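You operate a simulated robot arm through the tools that you are given. There is no shell and no other tool. Be economical: measure what you need, move in short steps, check, and stop when the job is done.

You are at the controls of a simulated two-armed robot. One attempt, no reset.

## Task
Take the check cloth from the chest top and lay it out flat on the plank top.

Only the result counts: the job must be done as asked and must still hold three seconds after the hand-in. Knocking over, shifting, dropping, spilling or breaking anything else fails it. Flat cloth is picked up by pressing the open fingertips on it (5 to 10 N) and closing them slowly along it; thin cloth reads only 2 to 8 mm in the jaws.

## Robot
Two 7-joint arms with two-finger parallel grippers on one trunk, on a base that drives. Base frame: it is fixed to the floor where the robot stands at the start and does not move with it; the origin is under the middle of the robot, x ahead of it, y to its left, z up. Lengths are in mm, angles in degrees, forces in N, time in s.
The left shoulder is at the start at [70, 134, 1126], the right one opposite. Places, roughly: plank top [-1600, 900, 800]. Payload 1.57 kg a hand.
The tool frame of a hand sits at the grasp point between the pads (the TCP): z along the fingers, y along the line on which they close. The tips reach 30 mm beyond it. The gripper opens to 80 mm. The fingers are 17 mm wide and 12 mm thick; the gripper's body (40 by 82 mm) begins 80 mm behind the TCP.
Orientation is that of the tool frame in the base frame, as [roll, pitch, yaw] about the fixed x, y, z axes, in that order (R = Rz(yaw) Ry(pitch) Rx(roll)). With the fingers straight down and closing along the base's y, the tool's x points along the base's -x, its y along +y and its z along -z.

## Interface
- The arms move only by the tool drive_tool. It takes "left_deltas", "right_deltas" or both (then of equal length, played together; a hand with none holds still); each is one flat list of numbers, 7 for each row, row after row: the turn, a rotation vector about the tool's x, y, z in units of 4 degrees (1.0 is 4 degrees), then the shift along the tool's x, y, z in units of 30 mm (1.0 is 30 mm), then the gripper command, from -1 (fully open) to 1 (shut), values between in proportion. In form: [ax, ay, az, tx, ty, tz, jaw, ax, ay, az, tx, ty, tz, jaw, ...]. A call has 1 to 12 rows; each row shifts and turns the commanded pose from where the row before left it, along the tool's axes as they then stand. A call with a number of a shift or a turn outside -1 to 1 is refused whole. Rows are played at 5 a second. More than 50 mm and 8.6 degrees between two rows, or a gripper value outside its range, and nothing of the call is played. A pose out of reach is approached as far as the arm can. The call stops where the force on the tool passes 40 N (or 10 N more than at its start, if that is more) or the arm is blocked; 0.2 s more then pass. Each finger travels about 153 mm/s and halts on what it meets, pressing with about 34 N; the grip force reading is that of the motor and also rises with nothing between the fingers. The clock runs only during rows and for 0.2 s after the last one: add rows that do not move to give the fingers time. It gives the time, the measured TCP pose, the force on the tool (base axes), the opening and the grip force at its end, in the units of the frame above (readings bear some noise), and new pictures: "show" is both (left out), scene, wrist or none (wrist: the cameras of the hands that moved).
- Cameras (640 x 400 px; columns grow to the right, rows downward): "scene" is now at [131, 2.6, 1339.6]; the picture's right is [0.04, -1.00, 0.00], its down [-0.71, -0.03, -0.71] and it looks along [0.71, 0.03, -0.71] (base axes); focal length 292 px, centre (320, 200). "left" rides on the left gripper at [72, 7, -122] in its tool frame; the picture's right is [-0.09, 1.00, 0.00], its down [-0.84, -0.08, -0.54] and it looks along [-0.54, -0.05, 0.84] (tool axes); focal length 238 px, centre (320, 200). "right" rides on the right gripper at [72, -7, -122] in its tool frame; the picture's right is [0.09, 1.00, 0.00], its down [-0.84, 0.08, -0.54] and it looks along [-0.54, 0.05, 0.84] (tool axes); focal length 238 px, centre (320, 200). There is no depth. A picture from a camera that has moved, and an enlarged one, comes with that camera's place and axes in the base frame and with its lens.
- lift_body(by): slides the trunk up (or, below 0, down) by that many mm; the arms and the scene camera ride with it, the base frame stays. It gives what a move gives, with no picture.
- roll_base(legs): drives the robot by 1 to 6 legs, each [ahead, left, turn to the left] in mm, mm and degrees, along the robot's own axes; the way and the turn of a leg run together, so that a leg with both is an arc; at most 1500 mm and 180 degrees a leg. The arms and the cameras ride along, it lands a little off, and it stops where it bumps. It gives what a move gives, and a new picture of the scene camera.
- aim_head(pan, tilt): turns the head with the scene camera to pan (to the left, within 86 degrees either way) and tilt (down, from -29 to 69), counted from straight ahead of the robot. It gives what a move gives, and a new picture of the scene camera.
- enlarge(camera, box): a new picture of the part [left, top, right, bottom] of that camera's present view, enlarged. It takes no simulated time.
- sign_off(): hands the job in; it is judged then, once.

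Go step by step. Nothing tells you exact positions but the pictures and the camera data: compare them with the known pose of the tool, close in by small moves and look again before you grip or let go. The budget is 120 turns and 170 pictures, counting those below and the enlarged ones. Unless the task says otherwise, let go and move clear before handing in, and close with one line.

The tools are called after "Emit:" by a JSON object that holds its "name" and its "arguments". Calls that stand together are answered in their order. drive_tool: Moves the arms, as the interface text tells. Its arguments: {"type":"object","properties":{"left_deltas":{"type":"array","items":{"type":"number"}},"right_deltas":{"type":"array","items":{"type":"number"}},"show":{"type":"string","enum":["both","scene","wrist","none"]}},"required":[]} The other tools are called the same way: lift_body (by) slides the trunk up or down; roll_base (legs) drives the base; aim_head (pan, tilt) turns the head that bears the scene camera; enlarge (camera, box) takes an enlarged picture of a part of a camera's view; sign_off () hands the job in.

At the start:

```text
t: 0.0
left_tcp_pos: [404.9, 194.4, 1073.0]
left_tool_rot: [180.0, 0.0, -180.0]
left_ft_force: [-0.5, -0.3, 0.2]
left_gripper_width: 79.9
left_gripper_force: 0.2
right_tcp_pos: [419.9, -167.4, 992.9]
right_tool_rot: [-179.9, 0.0, 179.8]
right_ft_force: [-0.4, -0.1, -0.3]
right_gripper_width: 79.9
right_gripper_force: 0.1
trunk travel left (down, up): [-700.0, 240.0]
robot x, y, heading: [-2.7, -0.5, -0.3]
head pan, tilt: [2.5, 45.1]
```

scene: 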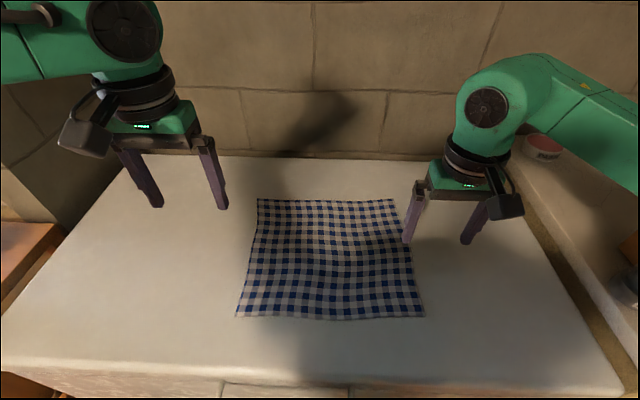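
right: 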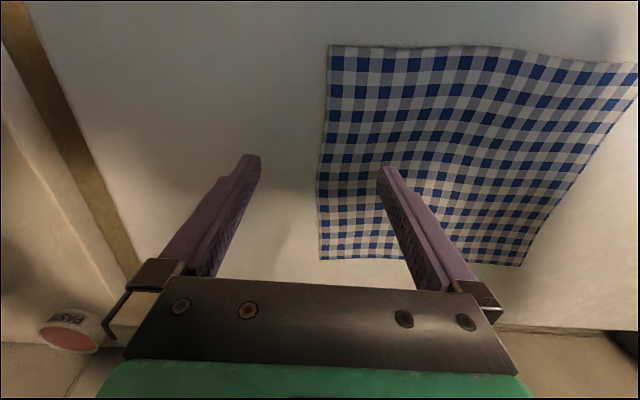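
left: 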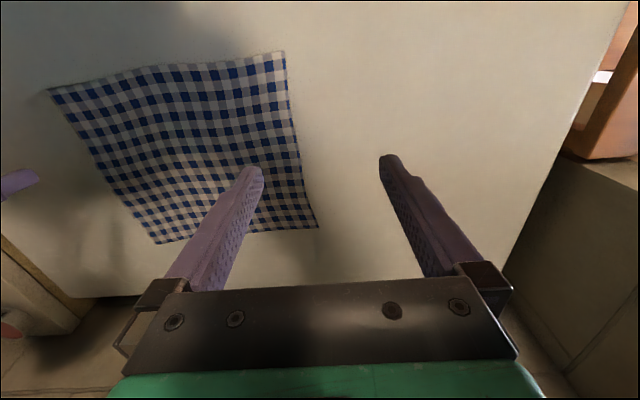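

The cloth lies about x 355–675, y −175–185 on the chest. Before gripping I want to see the plank top, so I look left first.

Emit:
{"name": "aim_head", "arguments": {"pan": 86, "tilt": 25}}

Emit:
{"name": "aim_head", "arguments": {"pan": -86, "tilt": 25}}

```text
t: 1.6
left_tcp_pos: [406.4, 195.1, 1074.4]
left_tool_rot: [-179.9, -0.1, -180.0]
left_ft_force: [0.1, -0.4, 0.1]
left_gripper_width: 79.9
left_gripper_force: 0.0
right_tcp_pos: [422.3, -167.5, 993.5]
right_tool_rot: [-180.0, 0.0, -180.0]
right_ft_force: [-0.7, -0.3, -1.6]
right_gripper_width: 80.0
right_gripper_force: 0.1
trunk travel left (down, up): [-700.0, 240.0]
robot x, y, heading: [-3.7, -2.0, -0.0]
head pan, tilt: [85.9, 25.0]
camera scene: at [56.4, 91.0, 1370.3], right [1.0, -0.07, 0.0], down [-0.03, -0.42, -0.91], along [0.06, 0.9, -0.42], focal length 292 px, centre (320, 200)
```

scene: 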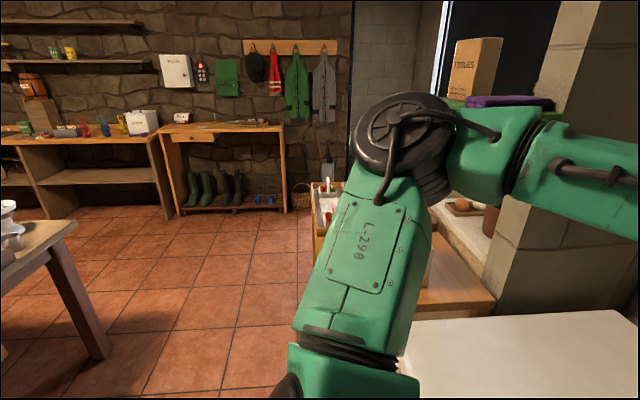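

```text
t: 4.2
left_tcp_pos: [404.2, 194.4, 1074.5]
left_tool_rot: [-180.0, 0.0, -179.9]
left_ft_force: [0.1, -0.1, -0.1]
left_gripper_width: 79.9
left_gripper_force: 0.1
right_tcp_pos: [420.6, -167.5, 992.1]
right_tool_rot: [-179.9, 0.0, 179.9]
right_ft_force: [0.1, -0.3, 0.1]
right_gripper_width: 79.9
right_gripper_force: 0.1
trunk travel left (down, up): [-700.0, 240.0]
robot x, y, heading: [2.8, 1.2, 0.1]
head pan, tilt: [-85.9, 25.0]
camera scene: at [56.4, -92.8, 1370.3], right [-1.0, -0.07, 0.0], down [-0.03, 0.42, -0.91], along [0.06, -0.9, -0.42], focal length 292 px, centre (320, 200)
```

scene: 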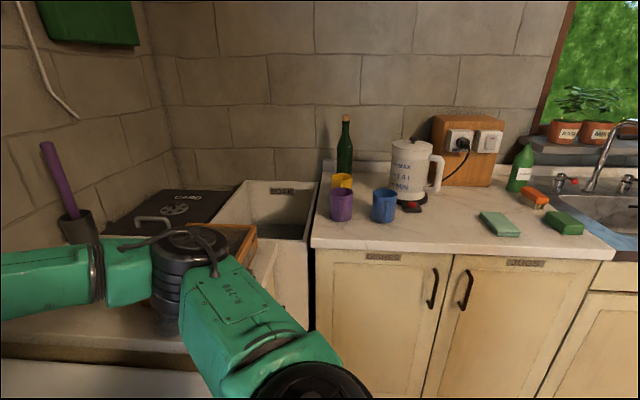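

The plank table seems to be behind left, its corner near (−855, 1175). I back off and turn left to see it.

Emit:
{"name": "roll_base", "arguments": {"legs": [[-600, 0, 0], [0, 0, 90]]}}

Emit:
{"name": "aim_head", "arguments": {"pan": 40, "tilt": 20}}

```text
t: 11.4
left_tcp_pos: [-800.4, 406.3, 1073.2]
left_tool_rot: [179.9, -0.1, -89.9]
left_ft_force: [0.4, -0.1, 0.0]
left_gripper_width: 80.0
left_gripper_force: 0.0
right_tcp_pos: [-436.7, 422.6, 992.0]
right_tool_rot: [-179.9, 0.0, -89.8]
right_ft_force: [-1.2, -0.6, -0.1]
right_gripper_width: 80.0
right_gripper_force: 0.1
trunk travel left (down, up): [-700.0, 240.0]
robot x, y, heading: [-606.3, -1.3, 90.0]
head pan, tilt: [-85.9, 25.0]
camera scene: at [-513.0, 56.2, 1370.3], right [0.07, -1.0, 0.0], down [-0.42, -0.03, -0.91], along [0.9, 0.07, -0.42], focal length 292 px, centre (320, 200)
```

scene: 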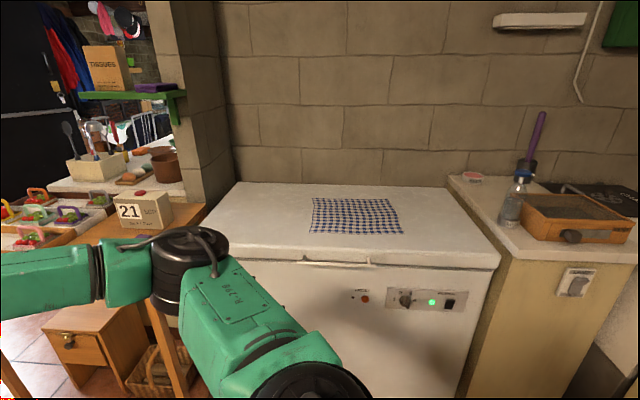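

```text
t: 13.5
left_tcp_pos: [-800.7, 406.0, 1073.1]
left_tool_rot: [179.9, 0.0, -89.8]
left_ft_force: [0.0, -1.6, 0.0]
left_gripper_width: 80.1
left_gripper_force: 0.1
right_tcp_pos: [-438.9, 422.0, 992.4]
right_tool_rot: [-180.0, 0.0, -89.9]
right_ft_force: [-0.1, 0.7, -0.2]
right_gripper_width: 80.0
right_gripper_force: 0.1
trunk travel left (down, up): [-700.0, 240.0]
robot x, y, heading: [-600.2, 0.3, 90.1]
head pan, tilt: [40.0, 20.0]
camera scene: at [-664.9, 120.7, 1378.4], right [0.77, 0.64, 0.0], down [0.22, -0.26, -0.94], along [-0.61, 0.72, -0.34], focal length 292 px, centre (320, 200)
```

scene: 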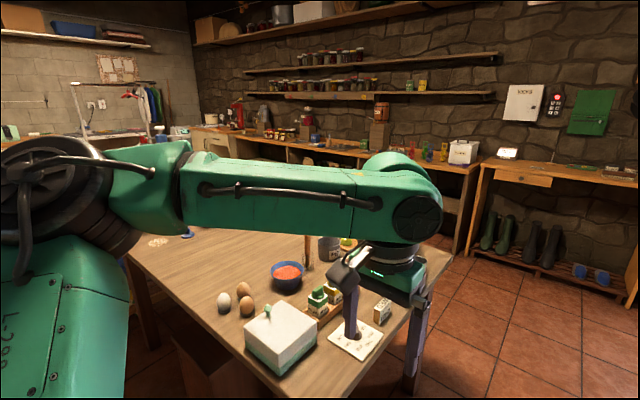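

The table's near edge runs at about y 370; clutter is at its right end. I slide along to look at the free part near x −1600.

Emit:
{"name": "roll_base", "arguments": {"legs": [[0, 1000, 0]]}}

Emit:
{"name": "aim_head", "arguments": {"pan": 0, "tilt": 35}}

```text
t: 18.7
left_tcp_pos: [-1803.6, 400.0, 1072.7]
left_tool_rot: [180.0, 0.0, -89.5]
left_ft_force: [-0.5, -0.8, 0.5]
left_gripper_width: 79.8
left_gripper_force: 0.1
right_tcp_pos: [-1442.6, 418.2, 992.8]
right_tool_rot: [179.9, 0.0, -89.8]
right_ft_force: [0.4, -0.5, 0.2]
right_gripper_width: 79.9
right_gripper_force: 0.1
trunk travel left (down, up): [-700.0, 240.0]
robot x, y, heading: [-1601.0, -3.2, 90.4]
head pan, tilt: [40.0, 20.0]
camera scene: at [-1666.4, 115.8, 1378.4], right [0.76, 0.65, 0.0], down [0.22, -0.26, -0.94], along [-0.61, 0.72, -0.34], focal length 292 px, centre (320, 200)
```

scene: 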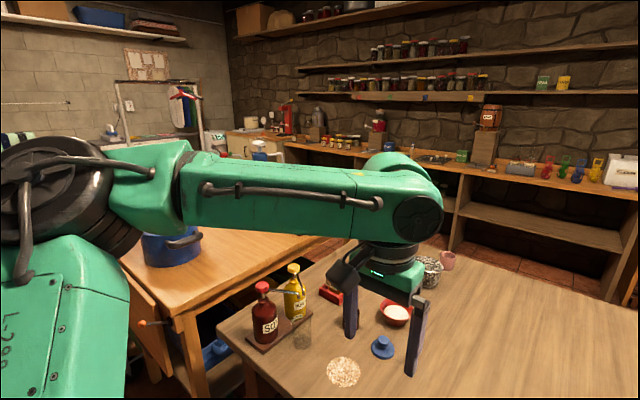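

```text
t: 19.7
left_tcp_pos: [-1804.0, 398.7, 1074.1]
left_tool_rot: [-179.9, 0.0, -89.5]
left_ft_force: [0.5, -0.2, -0.1]
left_gripper_width: 80.0
left_gripper_force: 0.1
right_tcp_pos: [-1442.0, 419.0, 992.0]
right_tool_rot: [-180.0, 0.0, -89.7]
right_ft_force: [0.4, 0.7, 0.1]
right_gripper_width: 80.2
right_gripper_force: 0.0
trunk travel left (down, up): [-700.0, 240.0]
robot x, y, heading: [-1605.0, -2.7, 90.2]
head pan, tilt: [0.0, 35.0]
camera scene: at [-1607.1, 132.9, 1354.6], right [1.0, 0.01, 0.0], down [0.0, -0.57, -0.82], along [-0.01, 0.82, -0.57], focal length 292 px, centre (320, 200)
```

scene: 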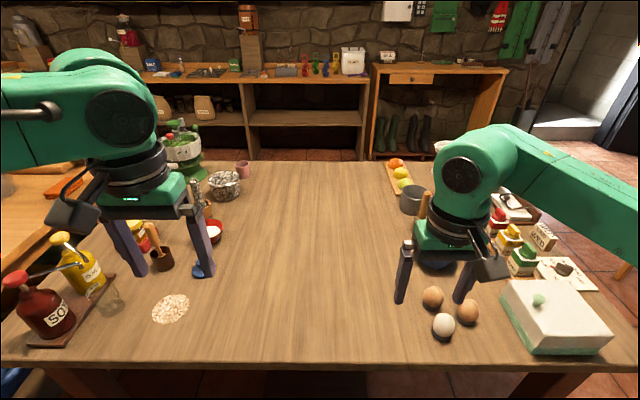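

Free plank space is about x −1890…−1390, y 405…1200, so I'll lay the cloth centred near (−1640, 610). Going back to fetch the cloth by its near corners.

Emit:
{"name": "roll_base", "arguments": {"legs": [[0, -1005, 0], [0, 0, -90.2], [600, 0, 0]]}}

Emit:
{"name": "aim_head", "arguments": {"pan": 0, "tilt": 55}}

```text
t: 31.8
left_tcp_pos: [392.9, 145.4, 1074.0]
left_tool_rot: [-179.9, 0.1, 177.5]
left_ft_force: [-0.1, 0.0, 0.4]
left_gripper_width: 80.0
left_gripper_force: 0.0
right_tcp_pos: [393.5, -216.2, 992.8]
right_tool_rot: [-180.0, 0.0, 177.4]
right_ft_force: [-0.7, -0.6, 0.2]
right_gripper_width: 80.0
right_gripper_force: 0.0
trunk travel left (down, up): [-700.0, 240.0]
robot x, y, heading: [-18.0, -31.0, -2.3]
head pan, tilt: [0.0, 35.0]
camera scene: at [117.3, -37.7, 1354.6], right [-0.04, -1.0, 0.0], down [-0.57, 0.03, -0.82], along [0.82, -0.04, -0.57], focal length 292 px, centre (320, 200)
```

scene: 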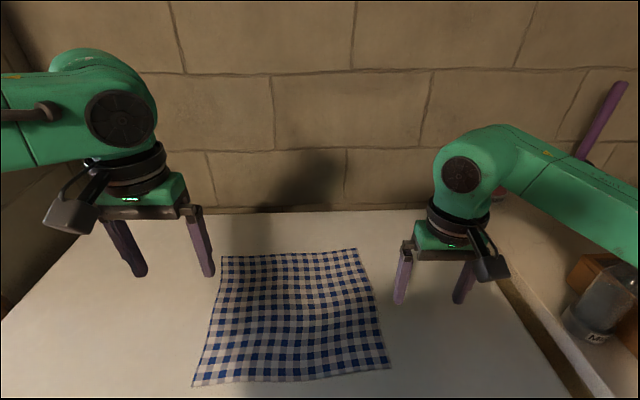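

```text
t: 32.6
left_tcp_pos: [394.1, 145.3, 1073.7]
left_tool_rot: [180.0, 0.0, 177.6]
left_ft_force: [-0.5, 0.8, 0.3]
left_gripper_width: 79.9
left_gripper_force: 0.0
right_tcp_pos: [394.6, -216.4, 993.6]
right_tool_rot: [180.0, -0.1, 177.3]
right_ft_force: [0.0, -0.4, 0.0]
right_gripper_width: 80.0
right_gripper_force: 0.1
trunk travel left (down, up): [-700.0, 240.0]
robot x, y, heading: [-18.5, -28.9, -2.4]
head pan, tilt: [0.0, 55.0]
camera scene: at [102.1, -37.1, 1326.4], right [-0.04, -1.0, 0.0], down [-0.82, 0.04, -0.57], along [0.57, -0.03, -0.82], focal length 292 px, centre (320, 200)
```

scene: 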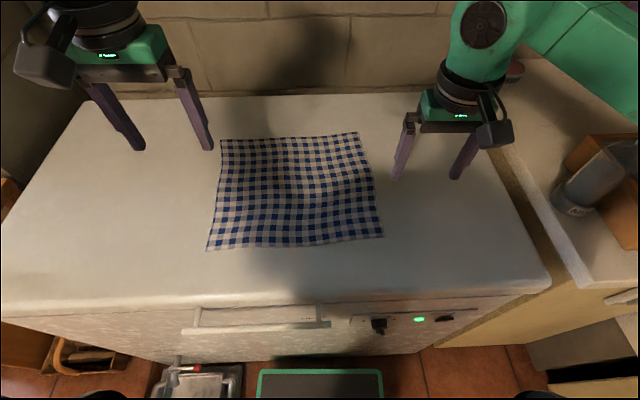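

I square up to the cloth (its edge is turned ~2.6° left).

Emit:
{"name": "roll_base", "arguments": {"legs": [[0, 10, 5]]}}

```text
t: 33.5
left_tcp_pos: [377.2, 188.5, 1074.3]
left_tool_rot: [179.9, 0.1, -177.5]
left_ft_force: [0.0, -0.1, 0.2]
left_gripper_width: 80.2
left_gripper_force: 0.1
right_tcp_pos: [408.9, -171.7, 992.4]
right_tool_rot: [179.9, 0.0, -177.6]
right_ft_force: [-0.3, -0.1, 0.6]
right_gripper_width: 79.8
right_gripper_force: 0.1
trunk travel left (down, up): [-700.0, 240.0]
robot x, y, heading: [-18.3, -23.5, 2.5]
head pan, tilt: [0.0, 55.0]
camera scene: at [102.1, -19.1, 1326.3], right [0.04, -1.0, 0.0], down [-0.82, -0.03, -0.57], along [0.57, 0.03, -0.82], focal length 292 px, centre (320, 200)
```

scene: 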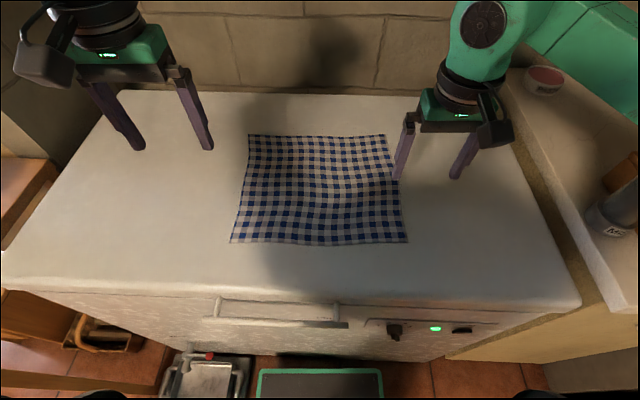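

Corners: near-left (357, 175), near-right (371, −179). I bring both hands above points about 15 mm in from the near edge and 32 mm in from the sides, jaws part closed.

Emit:
{"name": "drive_tool", "arguments": {"left_deltas": [0, 0, 0, 0.029, -0.216, 0.972, 0.1, 0, 0, 0, 0.029, -0.216, 0.972, 0.1, 0, 0, 0, 0.029, -0.216, 0.972, 0.1, 0, 0, 0, 0.029, -0.216, 0.972, 0.1, 0, 0, 0, 0.029, -0.216, 0.972, 0.1, 0, 0, 0, 0.029, -0.216, 0.972, 0.1, 0, 0, 0, 0.029, -0.216, 0.972, 0.1, 0, 0, 0, 0, 0, 0, 0.1], "right_deltas": [0, 0, 0, 0.109, 0.127, 0.582, 0.1, 0, 0, 0, 0.109, 0.127, 0.582, 0.1, 0, 0, 0, 0.109, 0.127, 0.582, 0.1, 0, 0, 0, 0.109, 0.127, 0.582, 0.1, 0, 0, 0, 0.109, 0.127, 0.582, 0.1, 0, 0, 0, 0.109, 0.127, 0.582, 0.1, 0, 0, 0, 0.109, 0.127, 0.582, 0.1, 0, 0, 0, 0, 0, 0, 0.1]}}

```text
t: 35.1
left_tcp_pos: [375.1, 143.9, 882.5]
left_tool_rot: [-179.8, 1.4, -177.8]
left_ft_force: [-5.0, -0.8, 25.6]
left_gripper_width: 35.7
left_gripper_force: 0.2
right_tcp_pos: [384.4, -143.2, 881.2]
right_tool_rot: [179.5, 1.1, -177.8]
right_ft_force: [-4.3, -1.4, 16.1]
right_gripper_width: 35.7
right_gripper_force: 0.1
trunk travel left (down, up): [-700.0, 240.0]
robot x, y, heading: [-18.6, -19.0, 2.3]
head pan, tilt: [0.0, 55.0]
stopped in row 8 (left hand): the force on the tool passed its limit (the readings are from after the stop); the commanded pose is now the measured one
camera scene: at [95.9, -17.5, 1327.4], right [0.04, -1.0, 0.0], down [-0.82, -0.03, -0.58], along [0.58, 0.02, -0.82], focal length 292 px, centre (320, 200)
camera right: at [310.0, -154.3, 1001.6], right [-0.13, 0.99, 0.01], down [0.82, 0.1, 0.56], along [0.55, 0.08, -0.83], focal length 238 px, centre (320, 200)
camera left: at [300.9, 147.6, 1001.3], right [0.05, 1.0, 0.0], down [0.83, -0.04, 0.56], along [0.56, -0.03, -0.83], focal length 238 px, centre (320, 200)
```

scene: 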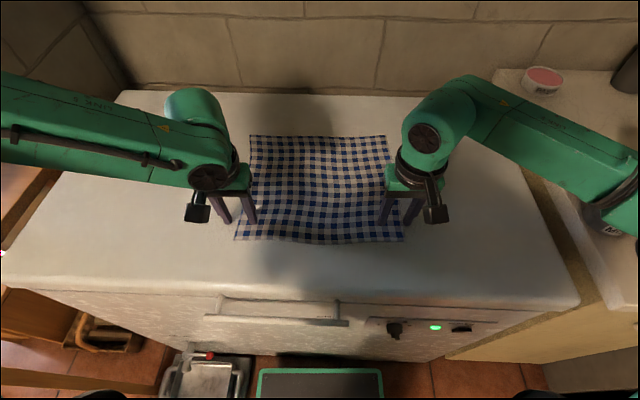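
right: 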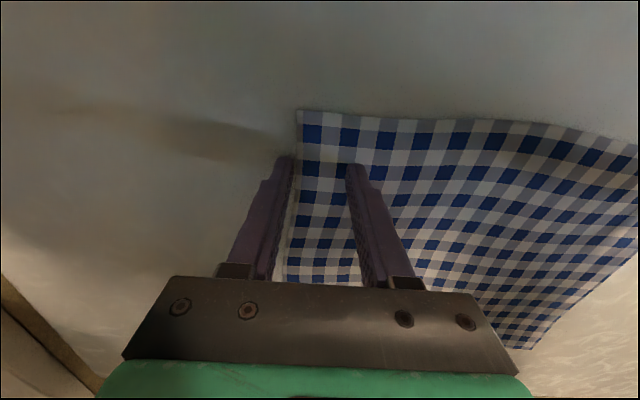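
left: 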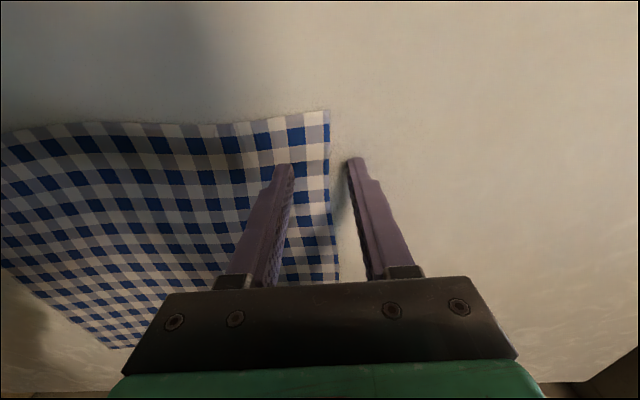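

The chest top is actually at about z 852, so the near corners are at (336, 151) and (346, −161). I lift a bit, level, and reposition.

Emit:
{"name": "drive_tool", "arguments": {"left_deltas": [0, -0.35, 0, 0, 0, -0.667, 0.1, 0, 0, 0, 0.39, -0.37, 0, 0.1, 0, 0, 0, 0.39, -0.37, 0, 0.1, 0, 0, 0, 0, 0, 0.2, 0.1, 0, 0, 0, 0, 0, 0, 0.1], "right_deltas": [0, -0.28, 0, 0, 0, -0.667, 0.1, 0, 0, 0, 0.39, 0.25, 0, 0.1, 0, 0, 0, 0.39, 0.25, 0, 0.1, 0, 0, 0, 0, 0, 0.2, 0.1, 0, 0, 0, 0, 0, 0, 0.1], "show": "wrist"}}

```text
t: 36.3
left_tcp_pos: [354.7, 123.4, 891.0]
left_tool_rot: [-179.9, 2.4, -177.6]
left_ft_force: [0.6, -0.1, 0.8]
left_gripper_width: 35.8
left_gripper_force: 0.0
right_tcp_pos: [364.3, -129.9, 891.3]
right_tool_rot: [179.5, 1.9, -177.8]
right_ft_force: [-0.7, -1.1, 0.3]
right_gripper_width: 35.9
right_gripper_force: 0.0
trunk travel left (down, up): [-700.0, 240.0]
robot x, y, heading: [-18.3, -20.6, 2.4]
head pan, tilt: [0.0, 55.0]
camera right: at [287.9, -140.3, 1010.5], right [-0.13, 0.99, 0.0], down [0.81, 0.1, 0.57], along [0.56, 0.08, -0.82], focal length 238 px, centre (320, 200)
camera left: at [279.5, 126.6, 1009.2], right [0.05, 1.0, 0.0], down [0.82, -0.04, 0.58], along [0.58, -0.03, -0.82], focal length 238 px, centre (320, 200)
```

right: 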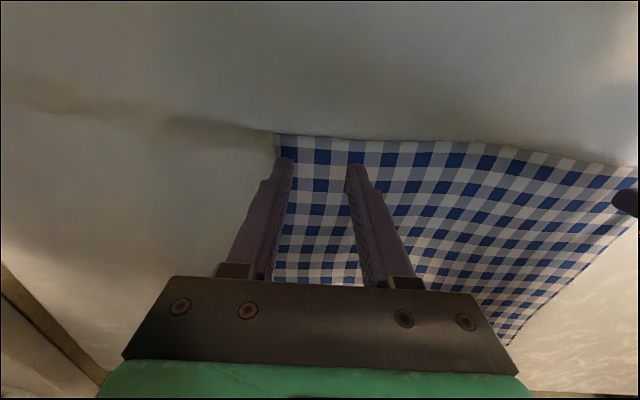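
left: 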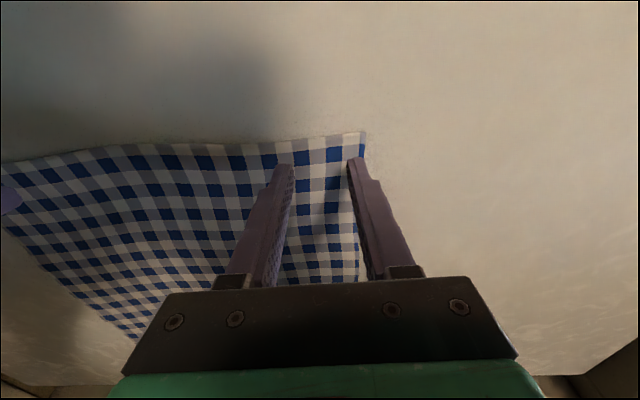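

I level the tools (tilt sign corrected), nudge the left hand inward, and descend to light contact.

Emit:
{"name": "drive_tool", "arguments": {"left_deltas": [0, 0.6, 0, 0, -0.13, 0, 0.1, 0, 0, 0, 0, 0, 0.15, 0.1, 0, 0, 0, 0, 0, 0.1, 0.1, 0, 0, 0, 0, 0, 0.05, 0.1, 0, 0, 0, 0, 0, 0, 0.1], "right_deltas": [0, 0.48, 0, 0, 0, 0, 0.1, 0, 0, 0, 0, 0, 0.15, 0.1, 0, 0, 0, 0, 0, 0.1, 0.1, 0, 0, 0, 0, 0, 0.05, 0.1, 0, 0, 0, 0, 0, 0, 0.1], "show": "none"}}

```text
t: 37.5
left_tcp_pos: [354.9, 118.1, 881.6]
left_tool_rot: [-179.9, 0.1, -177.8]
left_ft_force: [-0.2, 0.8, 6.6]
left_gripper_width: 36.0
left_gripper_force: 0.1
right_tcp_pos: [363.2, -129.7, 883.2]
right_tool_rot: [179.7, 0.0, -177.9]
right_ft_force: [-0.2, -1.4, -0.3]
right_gripper_width: 35.7
right_gripper_force: 0.1
trunk travel left (down, up): [-700.0, 240.0]
robot x, y, heading: [-21.9, -22.6, 2.3]
head pan, tilt: [0.0, 55.0]
```

Left presses at 6.6 N; the right needs a few mm more.

Emit:
{"name": "drive_tool", "arguments": {"right_deltas": [0, 0, 0, 0, 0, 0.05, 0.1, 0, 0, 0, 0, 0, 0.05, 0.1, 0, 0, 0, 0, 0, 0, 0.1], "show": "wrist"}}

```text
t: 38.3
left_tcp_pos: [353.4, 118.8, 881.0]
left_tool_rot: [-179.8, 0.0, -177.6]
left_ft_force: [-0.2, 0.5, -0.3]
left_gripper_width: 36.4
left_gripper_force: 0.1
right_tcp_pos: [363.4, -129.6, 881.6]
right_tool_rot: [179.6, 0.3, -177.8]
right_ft_force: [-0.3, -2.5, 22.1]
right_gripper_width: 36.3
right_gripper_force: 0.3
trunk travel left (down, up): [-700.0, 240.0]
robot x, y, heading: [-22.0, -23.7, 2.4]
head pan, tilt: [0.0, 55.0]
camera right: at [290.6, -139.8, 1003.1], right [-0.13, 0.99, 0.01], down [0.83, 0.1, 0.55], along [0.54, 0.08, -0.84], focal length 238 px, centre (320, 200)
```

right: 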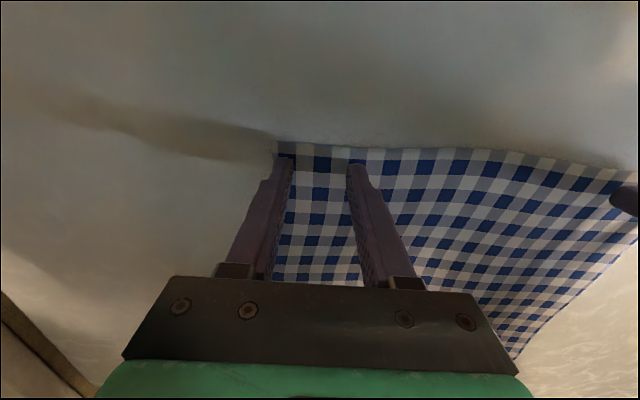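

The right presses too hard (22 N) and the left lost contact; I trim each by about a millimetre.

Emit:
{"name": "drive_tool", "arguments": {"left_deltas": [0, 0, 0, 0, 0, 0.025, 0.1, 0, 0, 0, 0, 0, 0, 0.1], "right_deltas": [0, 0, 0, 0, 0, -0.045, 0.1, 0, 0, 0, 0, 0, 0, 0.1], "show": "none"}}

```text
t: 38.9
left_tcp_pos: [353.7, 118.7, 881.8]
left_tool_rot: [-179.8, 0.3, -177.7]
left_ft_force: [-1.4, 0.7, 11.5]
left_gripper_width: 36.1
left_gripper_force: 0.0
right_tcp_pos: [362.3, -128.8, 882.6]
right_tool_rot: [179.7, 0.1, -177.7]
right_ft_force: [3.7, 0.4, 16.2]
right_gripper_width: 36.0
right_gripper_force: 0.0
trunk travel left (down, up): [-700.0, 240.0]
robot x, y, heading: [-15.0, -19.8, 2.4]
head pan, tilt: [0.0, 55.0]
```

Emit:
{"name": "drive_tool", "arguments": {"left_deltas": [0, 0, 0, 0, 0, -0.01, 0.1, 0, 0, 0, 0, 0, 0, 0.1], "right_deltas": [0, 0, 0, 0, 0, -0.025, 0.1, 0, 0, 0, 0, 0, 0, 0.1], "show": "none"}}

```text
t: 39.5
left_tcp_pos: [353.7, 118.5, 881.6]
left_tool_rot: [-179.8, 0.0, -177.7]
left_ft_force: [-0.9, 0.4, 6.7]
left_gripper_width: 36.1
left_gripper_force: 0.7
right_tcp_pos: [363.8, -129.0, 880.8]
right_tool_rot: [179.6, 0.1, -177.8]
right_ft_force: [1.1, -1.1, 12.8]
right_gripper_width: 36.3
right_gripper_force: 0.4
trunk travel left (down, up): [-700.0, 240.0]
robot x, y, heading: [-20.7, -18.0, 2.5]
head pan, tilt: [0.0, 55.0]
```

Forces are about 7 and 13 N; a hair up on the right, then I close both slowly.

Emit:
{"name": "drive_tool", "arguments": {"left_deltas": [0, 0, 0, 0, 0, 0, 0.1, 0, 0, 0, 0, 0, 0, 0.2, 0, 0, 0, 0, 0, 0, 0.3, 0, 0, 0, 0, 0, 0, 0.4, 0, 0, 0, 0, 0, 0, 0.5, 0, 0, 0, 0, 0, 0, 0.6, 0, 0, 0, 0, 0, 0, 0.7, 0, 0, 0, 0, 0, 0, 0.8, 0, 0, 0, 0, 0, 0, 0.9, 0, 0, 0, 0, 0, 0, 1, 0, 0, 0, 0, 0, 0, 1, 0, 0, 0, 0, 0, 0, 1], "right_deltas": [0, 0, 0, 0, 0, -0.012, 0.1, 0, 0, 0, 0, 0, 0, 0.2, 0, 0, 0, 0, 0, 0, 0.3, 0, 0, 0, 0, 0, 0, 0.4, 0, 0, 0, 0, 0, 0, 0.5, 0, 0, 0, 0, 0, 0, 0.6, 0, 0, 0, 0, 0, 0, 0.7, 0, 0, 0, 0, 0, 0, 0.8, 0, 0, 0, 0, 0, 0, 0.9, 0, 0, 0, 0, 0, 0, 1, 0, 0, 0, 0, 0, 0, 1, 0, 0, 0, 0, 0, 0, 1], "show": "both"}}

```text
t: 42.1
left_tcp_pos: [354.8, 117.7, 881.1]
left_tool_rot: [-179.8, -0.1, -177.7]
left_ft_force: [0.0, 1.7, 12.1]
left_gripper_width: 2.1
left_gripper_force: 23.3
right_tcp_pos: [364.0, -129.3, 882.4]
right_tool_rot: [179.5, 0.0, -177.9]
right_ft_force: [-0.2, -0.1, 1.6]
right_gripper_width: 0.0
right_gripper_force: 21.8
trunk travel left (down, up): [-700.0, 240.0]
robot x, y, heading: [-19.1, -21.6, 2.4]
head pan, tilt: [0.0, 55.0]
camera scene: at [100.7, -17.0, 1326.5], right [0.04, -1.0, 0.0], down [-0.82, -0.03, -0.57], along [0.57, 0.02, -0.82], focal length 292 px, centre (320, 200)
camera right: at [291.4, -140.4, 1003.9], right [-0.13, 0.99, 0.01], down [0.83, 0.11, 0.54], along [0.54, 0.08, -0.84], focal length 238 px, centre (320, 200)
camera left: at [284.0, 121.6, 1003.4], right [0.05, 1.0, 0.0], down [0.84, -0.04, 0.54], along [0.54, -0.03, -0.84], focal length 238 px, centre (320, 200)
```

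scene: 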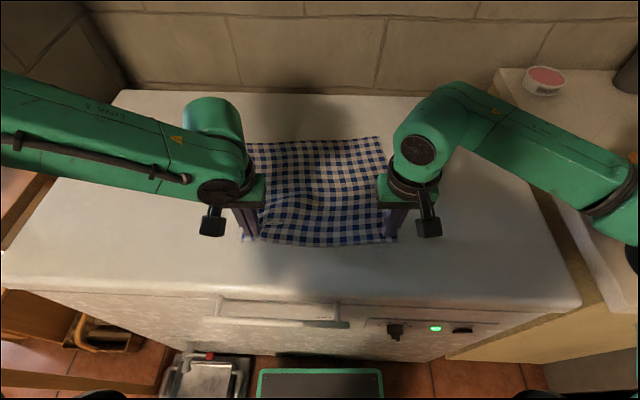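
right: 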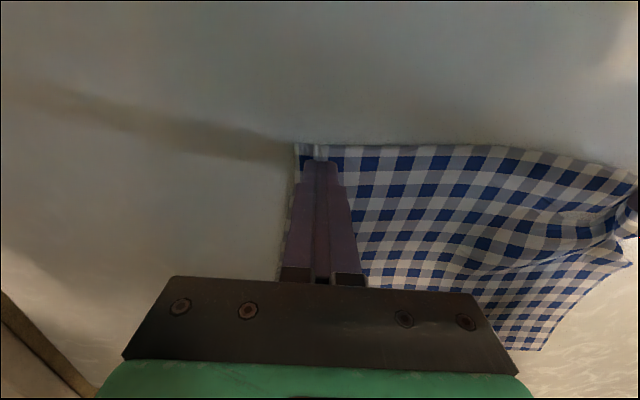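
left: 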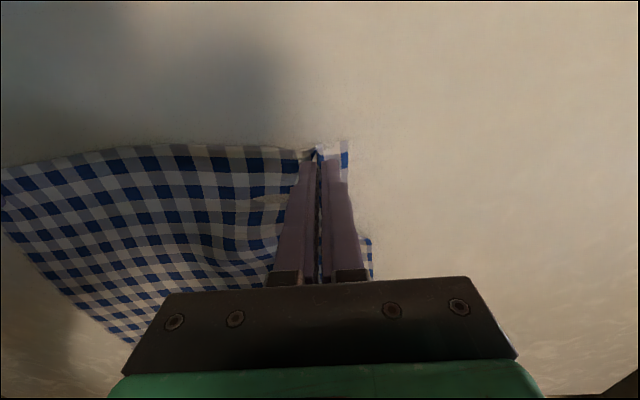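

Left holds the cloth (2.1 mm); the right slipped off, with its corner now near (348, −146). I reopen the right and try a little further in.

Emit:
{"name": "drive_tool", "arguments": {"right_deltas": [0, 0, 0, 0, 0, -0.4, 1, 0, 0, 0, 0, 0, 0, 0.1, 0, 0, 0, 0.05, 0.5, 0, 0.1, 0, 0, 0, 0, 0, 0.2, 0.1, 0, 0, 0, 0, 0, 0, 0.1], "show": "wrist"}}

```text
t: 43.3
left_tcp_pos: [355.8, 117.2, 881.7]
left_tool_rot: [-179.7, -0.1, -177.6]
left_ft_force: [0.5, 0.2, 12.4]
left_gripper_width: 1.9
left_gripper_force: 22.9
right_tcp_pos: [361.9, -116.2, 888.5]
right_tool_rot: [179.5, 0.0, -177.7]
right_ft_force: [0.1, 0.6, 0.2]
right_gripper_width: 35.9
right_gripper_force: 0.1
trunk travel left (down, up): [-700.0, 240.0]
robot x, y, heading: [-19.6, -20.3, 2.5]
head pan, tilt: [0.0, 55.0]
camera right: at [289.4, -125.5, 1009.8], right [-0.13, 0.99, 0.01], down [0.83, 0.11, 0.54], along [0.54, 0.08, -0.84], focal length 238 px, centre (320, 200)
```

right: 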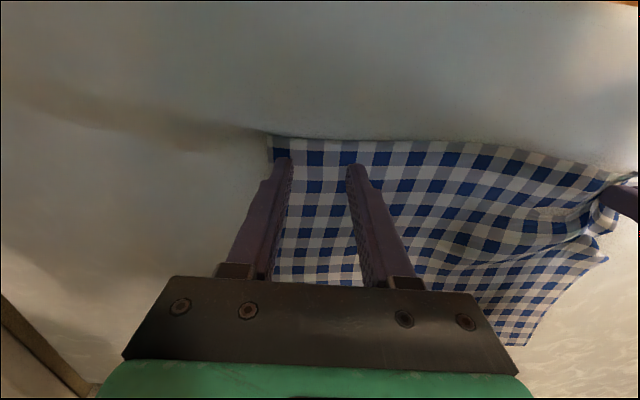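

Emit:
{"name": "drive_tool", "arguments": {"right_deltas": [0.125, 0, 0, 0, 0, 0.12, 0.1, 0, 0, 0, 0, 0, 0.1, 0.1, 0, 0, 0, 0, 0, 0.02, 0.1, 0, 0, 0, 0, 0, 0, 0.1], "show": "none"}}

```text
t: 44.3
left_tcp_pos: [353.8, 118.2, 881.8]
left_tool_rot: [-179.9, 0.0, -177.7]
left_ft_force: [0.9, -0.8, 6.4]
left_gripper_width: 1.8
left_gripper_force: 23.8
right_tcp_pos: [361.2, -115.5, 881.5]
right_tool_rot: [-180.0, 0.3, -177.8]
right_ft_force: [0.3, -3.1, 15.8]
right_gripper_width: 36.2
right_gripper_force: 0.0
trunk travel left (down, up): [-700.0, 240.0]
robot x, y, heading: [-18.0, -20.8, 2.3]
head pan, tilt: [0.0, 55.0]
```

Contact at ~16 N; I ease slightly and close slowly.

Emit:
{"name": "drive_tool", "arguments": {"right_deltas": [0, 0, 0, 0, 0, -0.015, 0.1, 0, 0, 0, 0, 0, 0, 0.2, 0, 0, 0, 0, 0, 0, 0.3, 0, 0, 0, 0, 0, 0, 0.4, 0, 0, 0, 0, 0, 0, 0.5, 0, 0, 0, 0, 0, 0, 0.6, 0, 0, 0, 0, 0, 0, 0.7, 0, 0, 0, 0, 0, 0, 0.8, 0, 0, 0, 0, 0, 0, 0.9, 0, 0, 0, 0, 0, 0, 1, 0, 0, 0, 0, 0, 0, 1, 0, 0, 0, 0, 0, 0, 1], "show": "wrist"}}

```text
t: 46.9
left_tcp_pos: [355.0, 118.1, 882.2]
left_tool_rot: [-179.9, 0.2, -177.7]
left_ft_force: [1.2, -0.5, 4.2]
left_gripper_width: 2.1
left_gripper_force: 24.1
right_tcp_pos: [361.0, -115.3, 881.7]
right_tool_rot: [-180.0, 0.1, -177.8]
right_ft_force: [-0.8, 1.2, 14.7]
right_gripper_width: 0.0
right_gripper_force: 20.8
trunk travel left (down, up): [-700.0, 240.0]
robot x, y, heading: [-14.4, -21.5, 2.4]
head pan, tilt: [0.0, 55.0]
camera right: at [288.5, -123.8, 1003.4], right [-0.13, 0.99, 0.0], down [0.83, 0.11, 0.54], along [0.54, 0.07, -0.84], focal length 238 px, centre (320, 200)
```

right: 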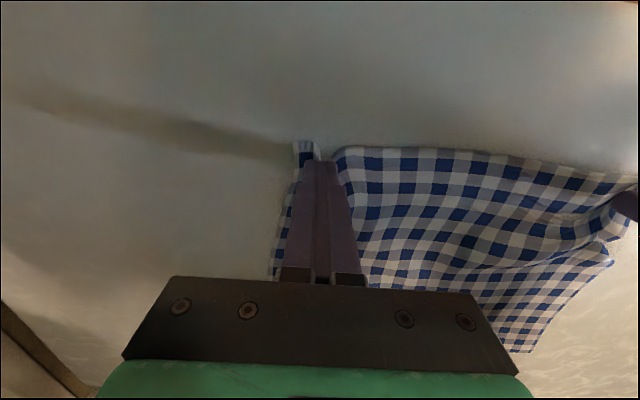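

Emit:
{"name": "enlarge", "arguments": {"camera": "right", "box": [260, 120, 380, 200]}}

```text
5.00 times, centred on (320, 160) of right
camera zoom: at [288.5, -123.8, 1003.4], right [-0.13, 0.99, 0.0], down [0.83, 0.11, 0.54], along [0.54, 0.07, -0.84], focal length 1192 px, centre (320, 400)
```

zoom: 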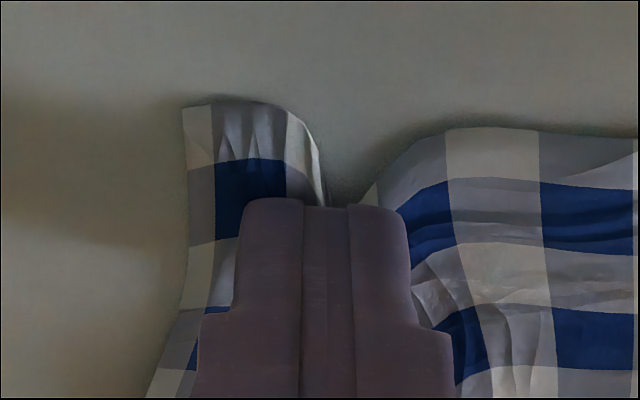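

The cloth is bunched but the jaw reads 0; I lift the right a little to test.

Emit:
{"name": "drive_tool", "arguments": {"right_deltas": [0, 0, 0, 0, 0, -0.3, 1, 0, 0, 0, 0, 0, -0.4, 1, 0, 0, 0, 0, 0, 0, 1], "show": "wrist"}}

```text
t: 47.7
left_tcp_pos: [354.2, 118.7, 882.9]
left_tool_rot: [-179.8, 0.0, -177.7]
left_ft_force: [-1.9, 1.9, 11.9]
left_gripper_width: 1.8
left_gripper_force: 23.4
right_tcp_pos: [362.6, -115.2, 902.5]
right_tool_rot: [-179.9, 0.0, -177.8]
right_ft_force: [-0.4, -0.1, -0.4]
right_gripper_width: 0.2
right_gripper_force: 21.8
trunk travel left (down, up): [-700.0, 240.0]
robot x, y, heading: [-22.0, -21.4, 2.5]
head pan, tilt: [0.0, 55.0]
camera right: at [289.4, -123.7, 1024.2], right [-0.13, 0.99, 0.0], down [0.83, 0.11, 0.54], along [0.54, 0.07, -0.84], focal length 238 px, centre (320, 200)
```

right: 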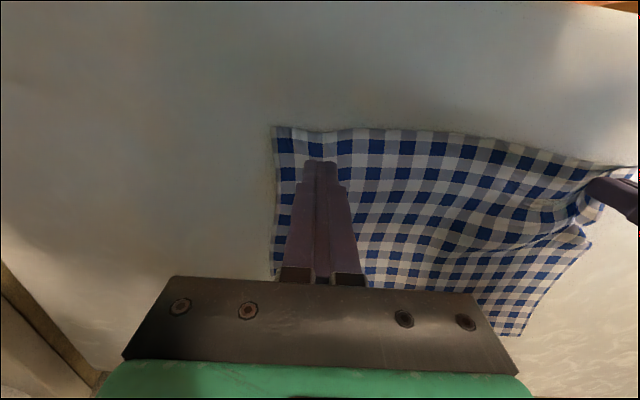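

It wasn't held. I retry with lighter pressure (~7 N), as worked on the left.

Emit:
{"name": "drive_tool", "arguments": {"right_deltas": [0, 0, 0, 0.1, -0.1, 0, 0, 0, 0, 0, 0, 0, 0.3, 0, 0, 0, 0, 0, 0, 0.3, 0, 0, 0, 0, 0, 0, 0.06, 0, 0, 0, 0, 0, 0, 0, 0], "show": "wrist"}}

```text
t: 48.9
left_tcp_pos: [354.0, 118.3, 881.7]
left_tool_rot: [-179.9, 0.0, -177.8]
left_ft_force: [-1.0, 0.7, 9.8]
left_gripper_width: 2.0
left_gripper_force: 23.6
right_tcp_pos: [359.0, -117.9, 881.5]
right_tool_rot: [179.9, 0.0, -177.9]
right_ft_force: [0.7, -1.1, 3.4]
right_gripper_width: 39.8
right_gripper_force: 0.1
trunk travel left (down, up): [-700.0, 240.0]
robot x, y, heading: [-20.2, -22.1, 2.2]
head pan, tilt: [0.0, 55.0]
camera right: at [286.3, -126.8, 1003.6], right [-0.13, 0.99, 0.0], down [0.83, 0.11, 0.54], along [0.54, 0.07, -0.84], focal length 238 px, centre (320, 200)
```

right: 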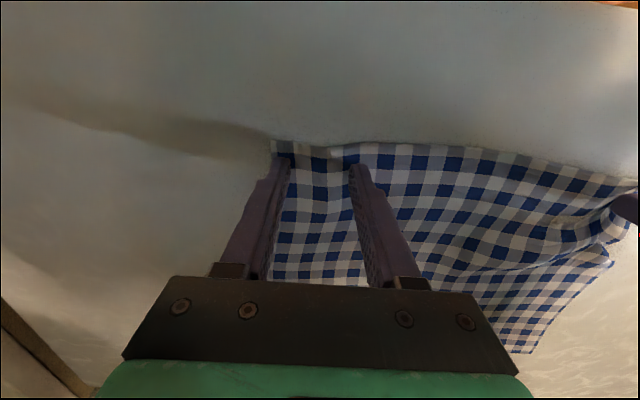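

Emit:
{"name": "drive_tool", "arguments": {"right_deltas": [0, 0, 0, 0, 0, 0.012, 0, 0, 0, 0, 0, 0, 0, 0.1, 0, 0, 0, 0, 0, 0, 0.2, 0, 0, 0, 0, 0, 0, 0.3, 0, 0, 0, 0, 0, 0, 0.4, 0, 0, 0, 0, 0, 0, 0.5, 0, 0, 0, 0, 0, 0, 0.6], "show": "wrist"}}

```text
t: 50.5
left_tcp_pos: [354.8, 118.3, 881.7]
left_tool_rot: [-179.8, 0.1, -177.7]
left_ft_force: [0.5, -0.5, 6.5]
left_gripper_width: 1.8
left_gripper_force: 22.9
right_tcp_pos: [356.5, -118.0, 881.8]
right_tool_rot: [-179.9, 0.2, -177.8]
right_ft_force: [-0.1, 1.0, 9.6]
right_gripper_width: 14.6
right_gripper_force: 0.2
trunk travel left (down, up): [-700.0, 240.0]
robot x, y, heading: [-20.3, -23.4, 2.4]
head pan, tilt: [0.0, 55.0]
camera right: at [286.1, -126.8, 1003.5], right [-0.13, 0.99, 0.0], down [0.83, 0.11, 0.54], along [0.54, 0.07, -0.84], focal length 238 px, centre (320, 200)
```

right: 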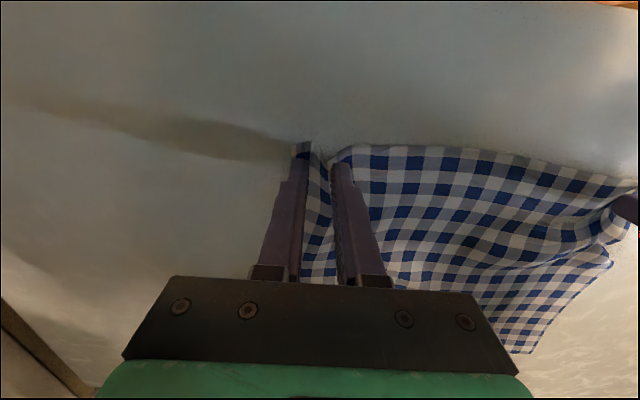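

A fold is rising between the jaws; I finish closing.

Emit:
{"name": "drive_tool", "arguments": {"right_deltas": [0, 0, 0, 0, 0, 0, 0.66, 0, 0, 0, 0, 0, 0, 0.72, 0, 0, 0, 0, 0, 0, 0.78, 0, 0, 0, 0, 0, 0, 0.84, 0, 0, 0, 0, 0, 0, 0.9, 0, 0, 0, 0, 0, 0, 0.96, 0, 0, 0, 0, 0, 0, 1, 0, 0, 0, 0, 0, 0, 1], "show": "wrist"}}

```text
t: 52.3
left_tcp_pos: [353.5, 117.3, 881.1]
left_tool_rot: [-179.9, 0.2, -177.7]
left_ft_force: [1.7, -1.1, 7.6]
left_gripper_width: 2.0
left_gripper_force: 23.2
right_tcp_pos: [358.7, -118.1, 881.6]
right_tool_rot: [-179.9, 0.1, -177.8]
right_ft_force: [-0.7, 1.4, 9.9]
right_gripper_width: 0.0
right_gripper_force: 21.5
trunk travel left (down, up): [-700.0, 240.0]
robot x, y, heading: [-19.8, -21.7, 2.3]
head pan, tilt: [0.0, 55.0]
camera right: at [286.0, -126.6, 1003.5], right [-0.13, 0.99, 0.0], down [0.83, 0.11, 0.54], along [0.54, 0.07, -0.84], focal length 238 px, centre (320, 200)
```

right: 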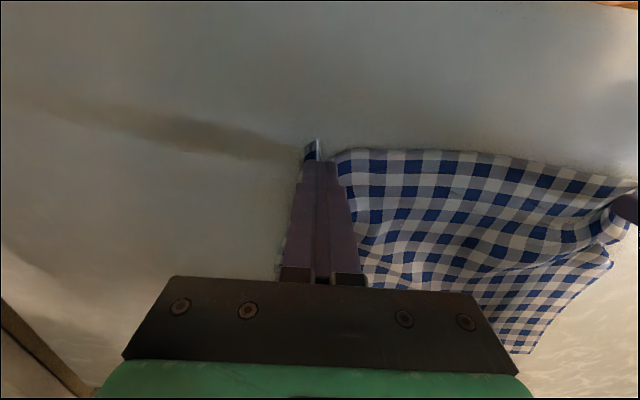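

Again empty. I lift, open wider (~56 mm) and place it a bit further in for a taller fold.

Emit:
{"name": "drive_tool", "arguments": {"right_deltas": [0, 0, 0, 0, 0, -0.4, 1, 0, 0, 0, 0, 0, 0, -0.4, 0, 0, 0, -0.2, 0.3, 0, -0.4, 0, 0, 0, 0, 0, 0, -0.4, 0, 0, 0, 0, 0, 0.3, -0.4, 0, 0, 0, 0, 0, 0, -0.4], "show": "wrist"}}

```text
t: 53.7
left_tcp_pos: [354.8, 117.7, 881.5]
left_tool_rot: [-179.9, 0.0, -177.7]
left_ft_force: [-0.8, 1.0, 11.2]
left_gripper_width: 1.5
left_gripper_force: 23.4
right_tcp_pos: [362.9, -109.5, 884.1]
right_tool_rot: [-179.9, 0.0, -177.9]
right_ft_force: [0.0, -0.5, 0.2]
right_gripper_width: 55.8
right_gripper_force: 0.1
trunk travel left (down, up): [-700.0, 240.0]
robot x, y, heading: [-18.9, -22.8, 2.4]
head pan, tilt: [0.0, 55.0]
camera right: at [291.4, -118.4, 1005.8], right [-0.13, 0.99, 0.0], down [0.83, 0.11, 0.54], along [0.54, 0.07, -0.84], focal length 238 px, centre (320, 200)
```

right: 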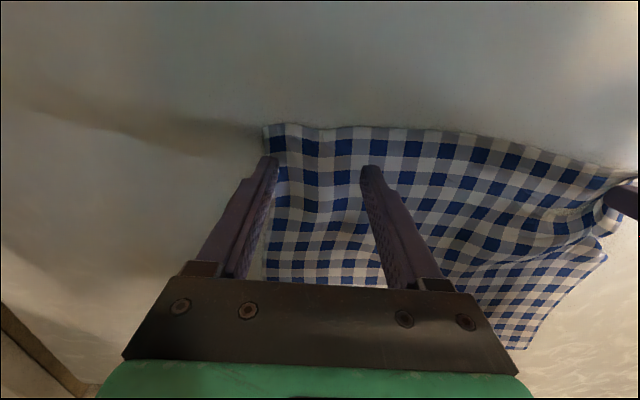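

Emit:
{"name": "drive_tool", "arguments": {"right_deltas": [0, 0, 0, 0, 0.12, 0, -0.4, 0, 0, 0, 0, 0, 0.09, -0.4, 0, 0, 0, 0, 0, 0, -0.4], "show": "none"}}

```text
t: 54.5
left_tcp_pos: [354.1, 117.7, 881.7]
left_tool_rot: [-179.9, 0.0, -177.8]
left_ft_force: [-1.2, 1.3, 10.8]
left_gripper_width: 1.9
left_gripper_force: 24.1
right_tcp_pos: [364.3, -105.8, 882.6]
right_tool_rot: [-179.9, 0.1, -177.8]
right_ft_force: [-0.2, 0.3, 0.9]
right_gripper_width: 56.1
right_gripper_force: 0.0
trunk travel left (down, up): [-700.0, 240.0]
robot x, y, heading: [-18.5, -23.4, 2.6]
head pan, tilt: [0.0, 55.0]
```

Emit:
{"name": "drive_tool", "arguments": {"right_deltas": [0, 0, 0, 0, 0, 0.025, -0.4, 0, 0, 0, 0, 0, 0, -0.4, 0, 0, 0, 0, 0, 0, -0.2, 0, 0, 0, 0, 0, 0, 0, 0, 0, 0, 0, 0, 0, 0.2, 0, 0, 0, 0, 0, 0, 0.4, 0, 0, 0, 0, 0, 0, 0.5], "show": "wrist"}}

```text
t: 56.1
left_tcp_pos: [354.4, 118.7, 881.6]
left_tool_rot: [-179.8, 0.1, -177.7]
left_ft_force: [0.2, -0.7, 7.8]
left_gripper_width: 1.9
left_gripper_force: 23.2
right_tcp_pos: [364.0, -105.0, 882.1]
right_tool_rot: [-179.9, 0.1, -177.8]
right_ft_force: [-0.9, 0.9, 11.5]
right_gripper_width: 18.4
right_gripper_force: 0.0
trunk travel left (down, up): [-700.0, 240.0]
robot x, y, heading: [-19.5, -21.7, 2.5]
head pan, tilt: [0.0, 55.0]
camera right: at [291.7, -114.7, 1003.3], right [-0.13, 0.99, 0.0], down [0.83, 0.11, 0.54], along [0.54, 0.07, -0.84], focal length 238 px, centre (320, 200)
```

right: 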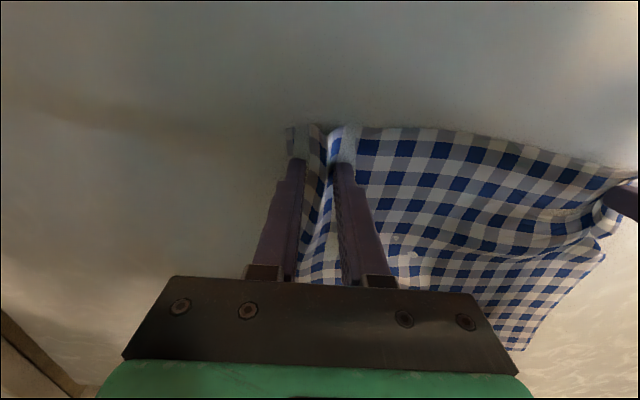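

A taller fold now stands between the jaws; continue closing.

Emit:
{"name": "drive_tool", "arguments": {"right_deltas": [0, 0, 0, 0, 0, 0, 0.58, 0, 0, 0, 0, 0, 0, 0.66, 0, 0, 0, 0, 0, 0, 0.74, 0, 0, 0, 0, 0, 0, 0.82, 0, 0, 0, 0, 0, 0, 0.9, 0, 0, 0, 0, 0, 0, 1, 0, 0, 0, 0, 0, 0, 1], "show": "wrist"}}

```text
t: 57.7
left_tcp_pos: [354.2, 118.8, 882.0]
left_tool_rot: [-179.8, 0.1, -177.7]
left_ft_force: [0.9, -1.7, 5.8]
left_gripper_width: 1.7
left_gripper_force: 23.3
right_tcp_pos: [362.9, -104.8, 881.0]
right_tool_rot: [-179.9, 0.1, -177.8]
right_ft_force: [-0.2, 2.1, 13.6]
right_gripper_width: 2.6
right_gripper_force: 23.4
trunk travel left (down, up): [-700.0, 240.0]
robot x, y, heading: [-20.7, -22.0, 2.3]
head pan, tilt: [0.0, 55.0]
camera right: at [291.6, -114.5, 1003.3], right [-0.13, 0.99, 0.0], down [0.83, 0.11, 0.54], along [0.54, 0.07, -0.84], focal length 238 px, centre (320, 200)
```

right: 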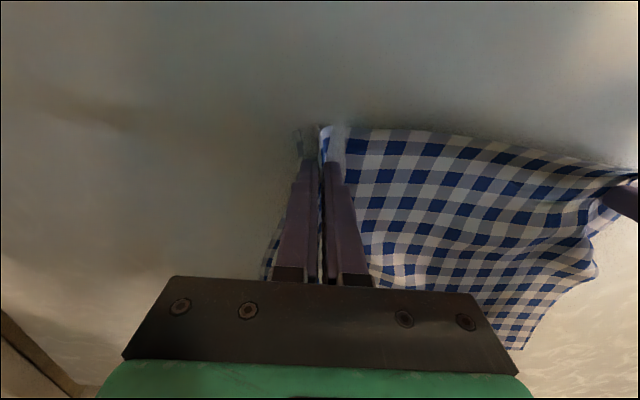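

Both hands hold the cloth (1.7 and 2.6 mm). I lift together.

Emit:
{"name": "drive_tool", "arguments": {"left_deltas": [0, 0, 0, 0, 0, -0.5, 1, 0, 0, 0, 0, 0, -0.8, 1, 0, 0, 0, 0, 0, -0.8, 1, 0, 0, 0, 0, 0, -0.8, 1, 0, 0, 0, 0, 0, -0.8, 1, 0, 0, 0, 0, 0, -0.8, 1, 0, 0, 0, 0, 0, -0.8, 1, 0, 0, 0, 0, 0, 0, 1], "right_deltas": [0, 0, 0, 0, 0, -0.5, 1, 0, 0, 0, 0, 0, -0.8, 1, 0, 0, 0, 0, 0, -0.8, 1, 0, 0, 0, 0, 0, -0.8, 1, 0, 0, 0, 0, 0, -0.8, 1, 0, 0, 0, 0, 0, -0.8, 1, 0, 0, 0, 0, 0, -0.8, 1, 0, 0, 0, 0, 0, 0, 1]}}

```text
t: 59.5
left_tcp_pos: [355.5, 118.6, 1039.3]
left_tool_rot: [-179.8, -0.2, -177.8]
left_ft_force: [0.9, -0.2, -0.2]
left_gripper_width: 1.7
left_gripper_force: 23.3
right_tcp_pos: [364.4, -105.6, 1038.6]
right_tool_rot: [-179.9, 0.0, -177.8]
right_ft_force: [-0.1, -0.4, -0.2]
right_gripper_width: 2.5
right_gripper_force: 24.7
trunk travel left (down, up): [-700.0, 240.0]
robot x, y, heading: [-21.0, -24.7, 2.3]
head pan, tilt: [0.0, 55.0]
camera scene: at [102.5, -16.8, 1326.3], right [0.04, -1.0, 0.0], down [-0.82, -0.03, -0.57], along [0.57, 0.02, -0.82], focal length 292 px, centre (320, 200)
camera right: at [292.1, -114.4, 1161.3], right [-0.13, 0.99, 0.0], down [0.83, 0.11, 0.54], along [0.54, 0.07, -0.84], focal length 238 px, centre (320, 200)
camera left: at [285.1, 121.1, 1161.9], right [0.05, 1.0, 0.0], down [0.84, -0.04, 0.54], along [0.54, -0.03, -0.84], focal length 238 px, centre (320, 200)
```

scene: 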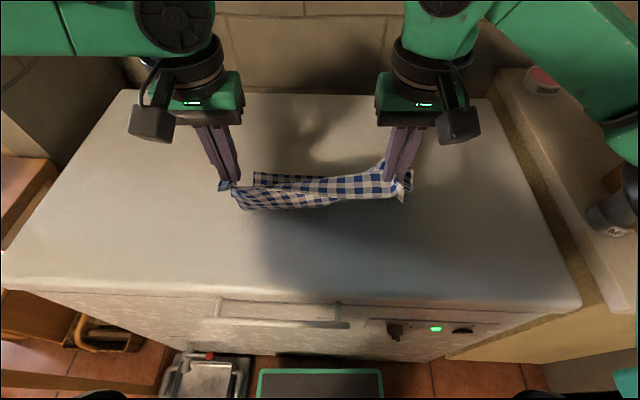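
right: 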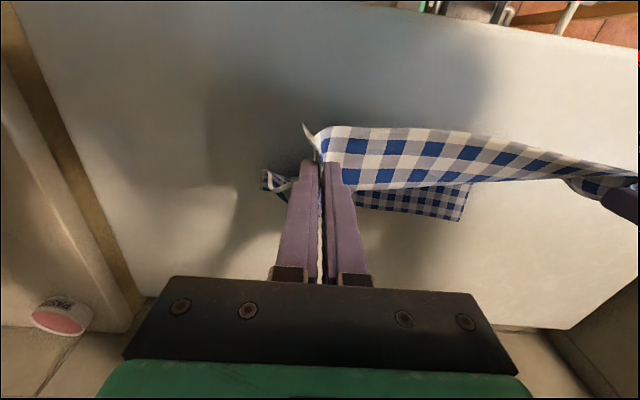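
left: 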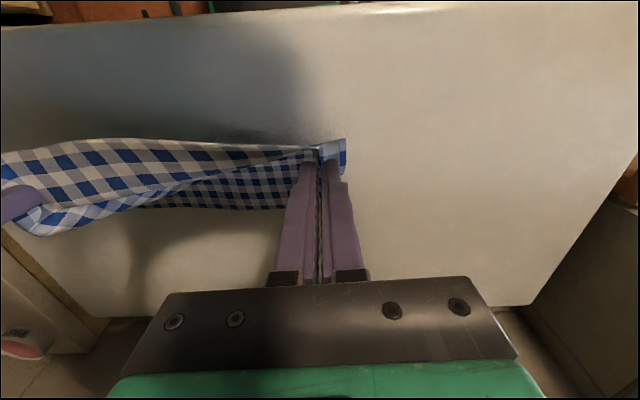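

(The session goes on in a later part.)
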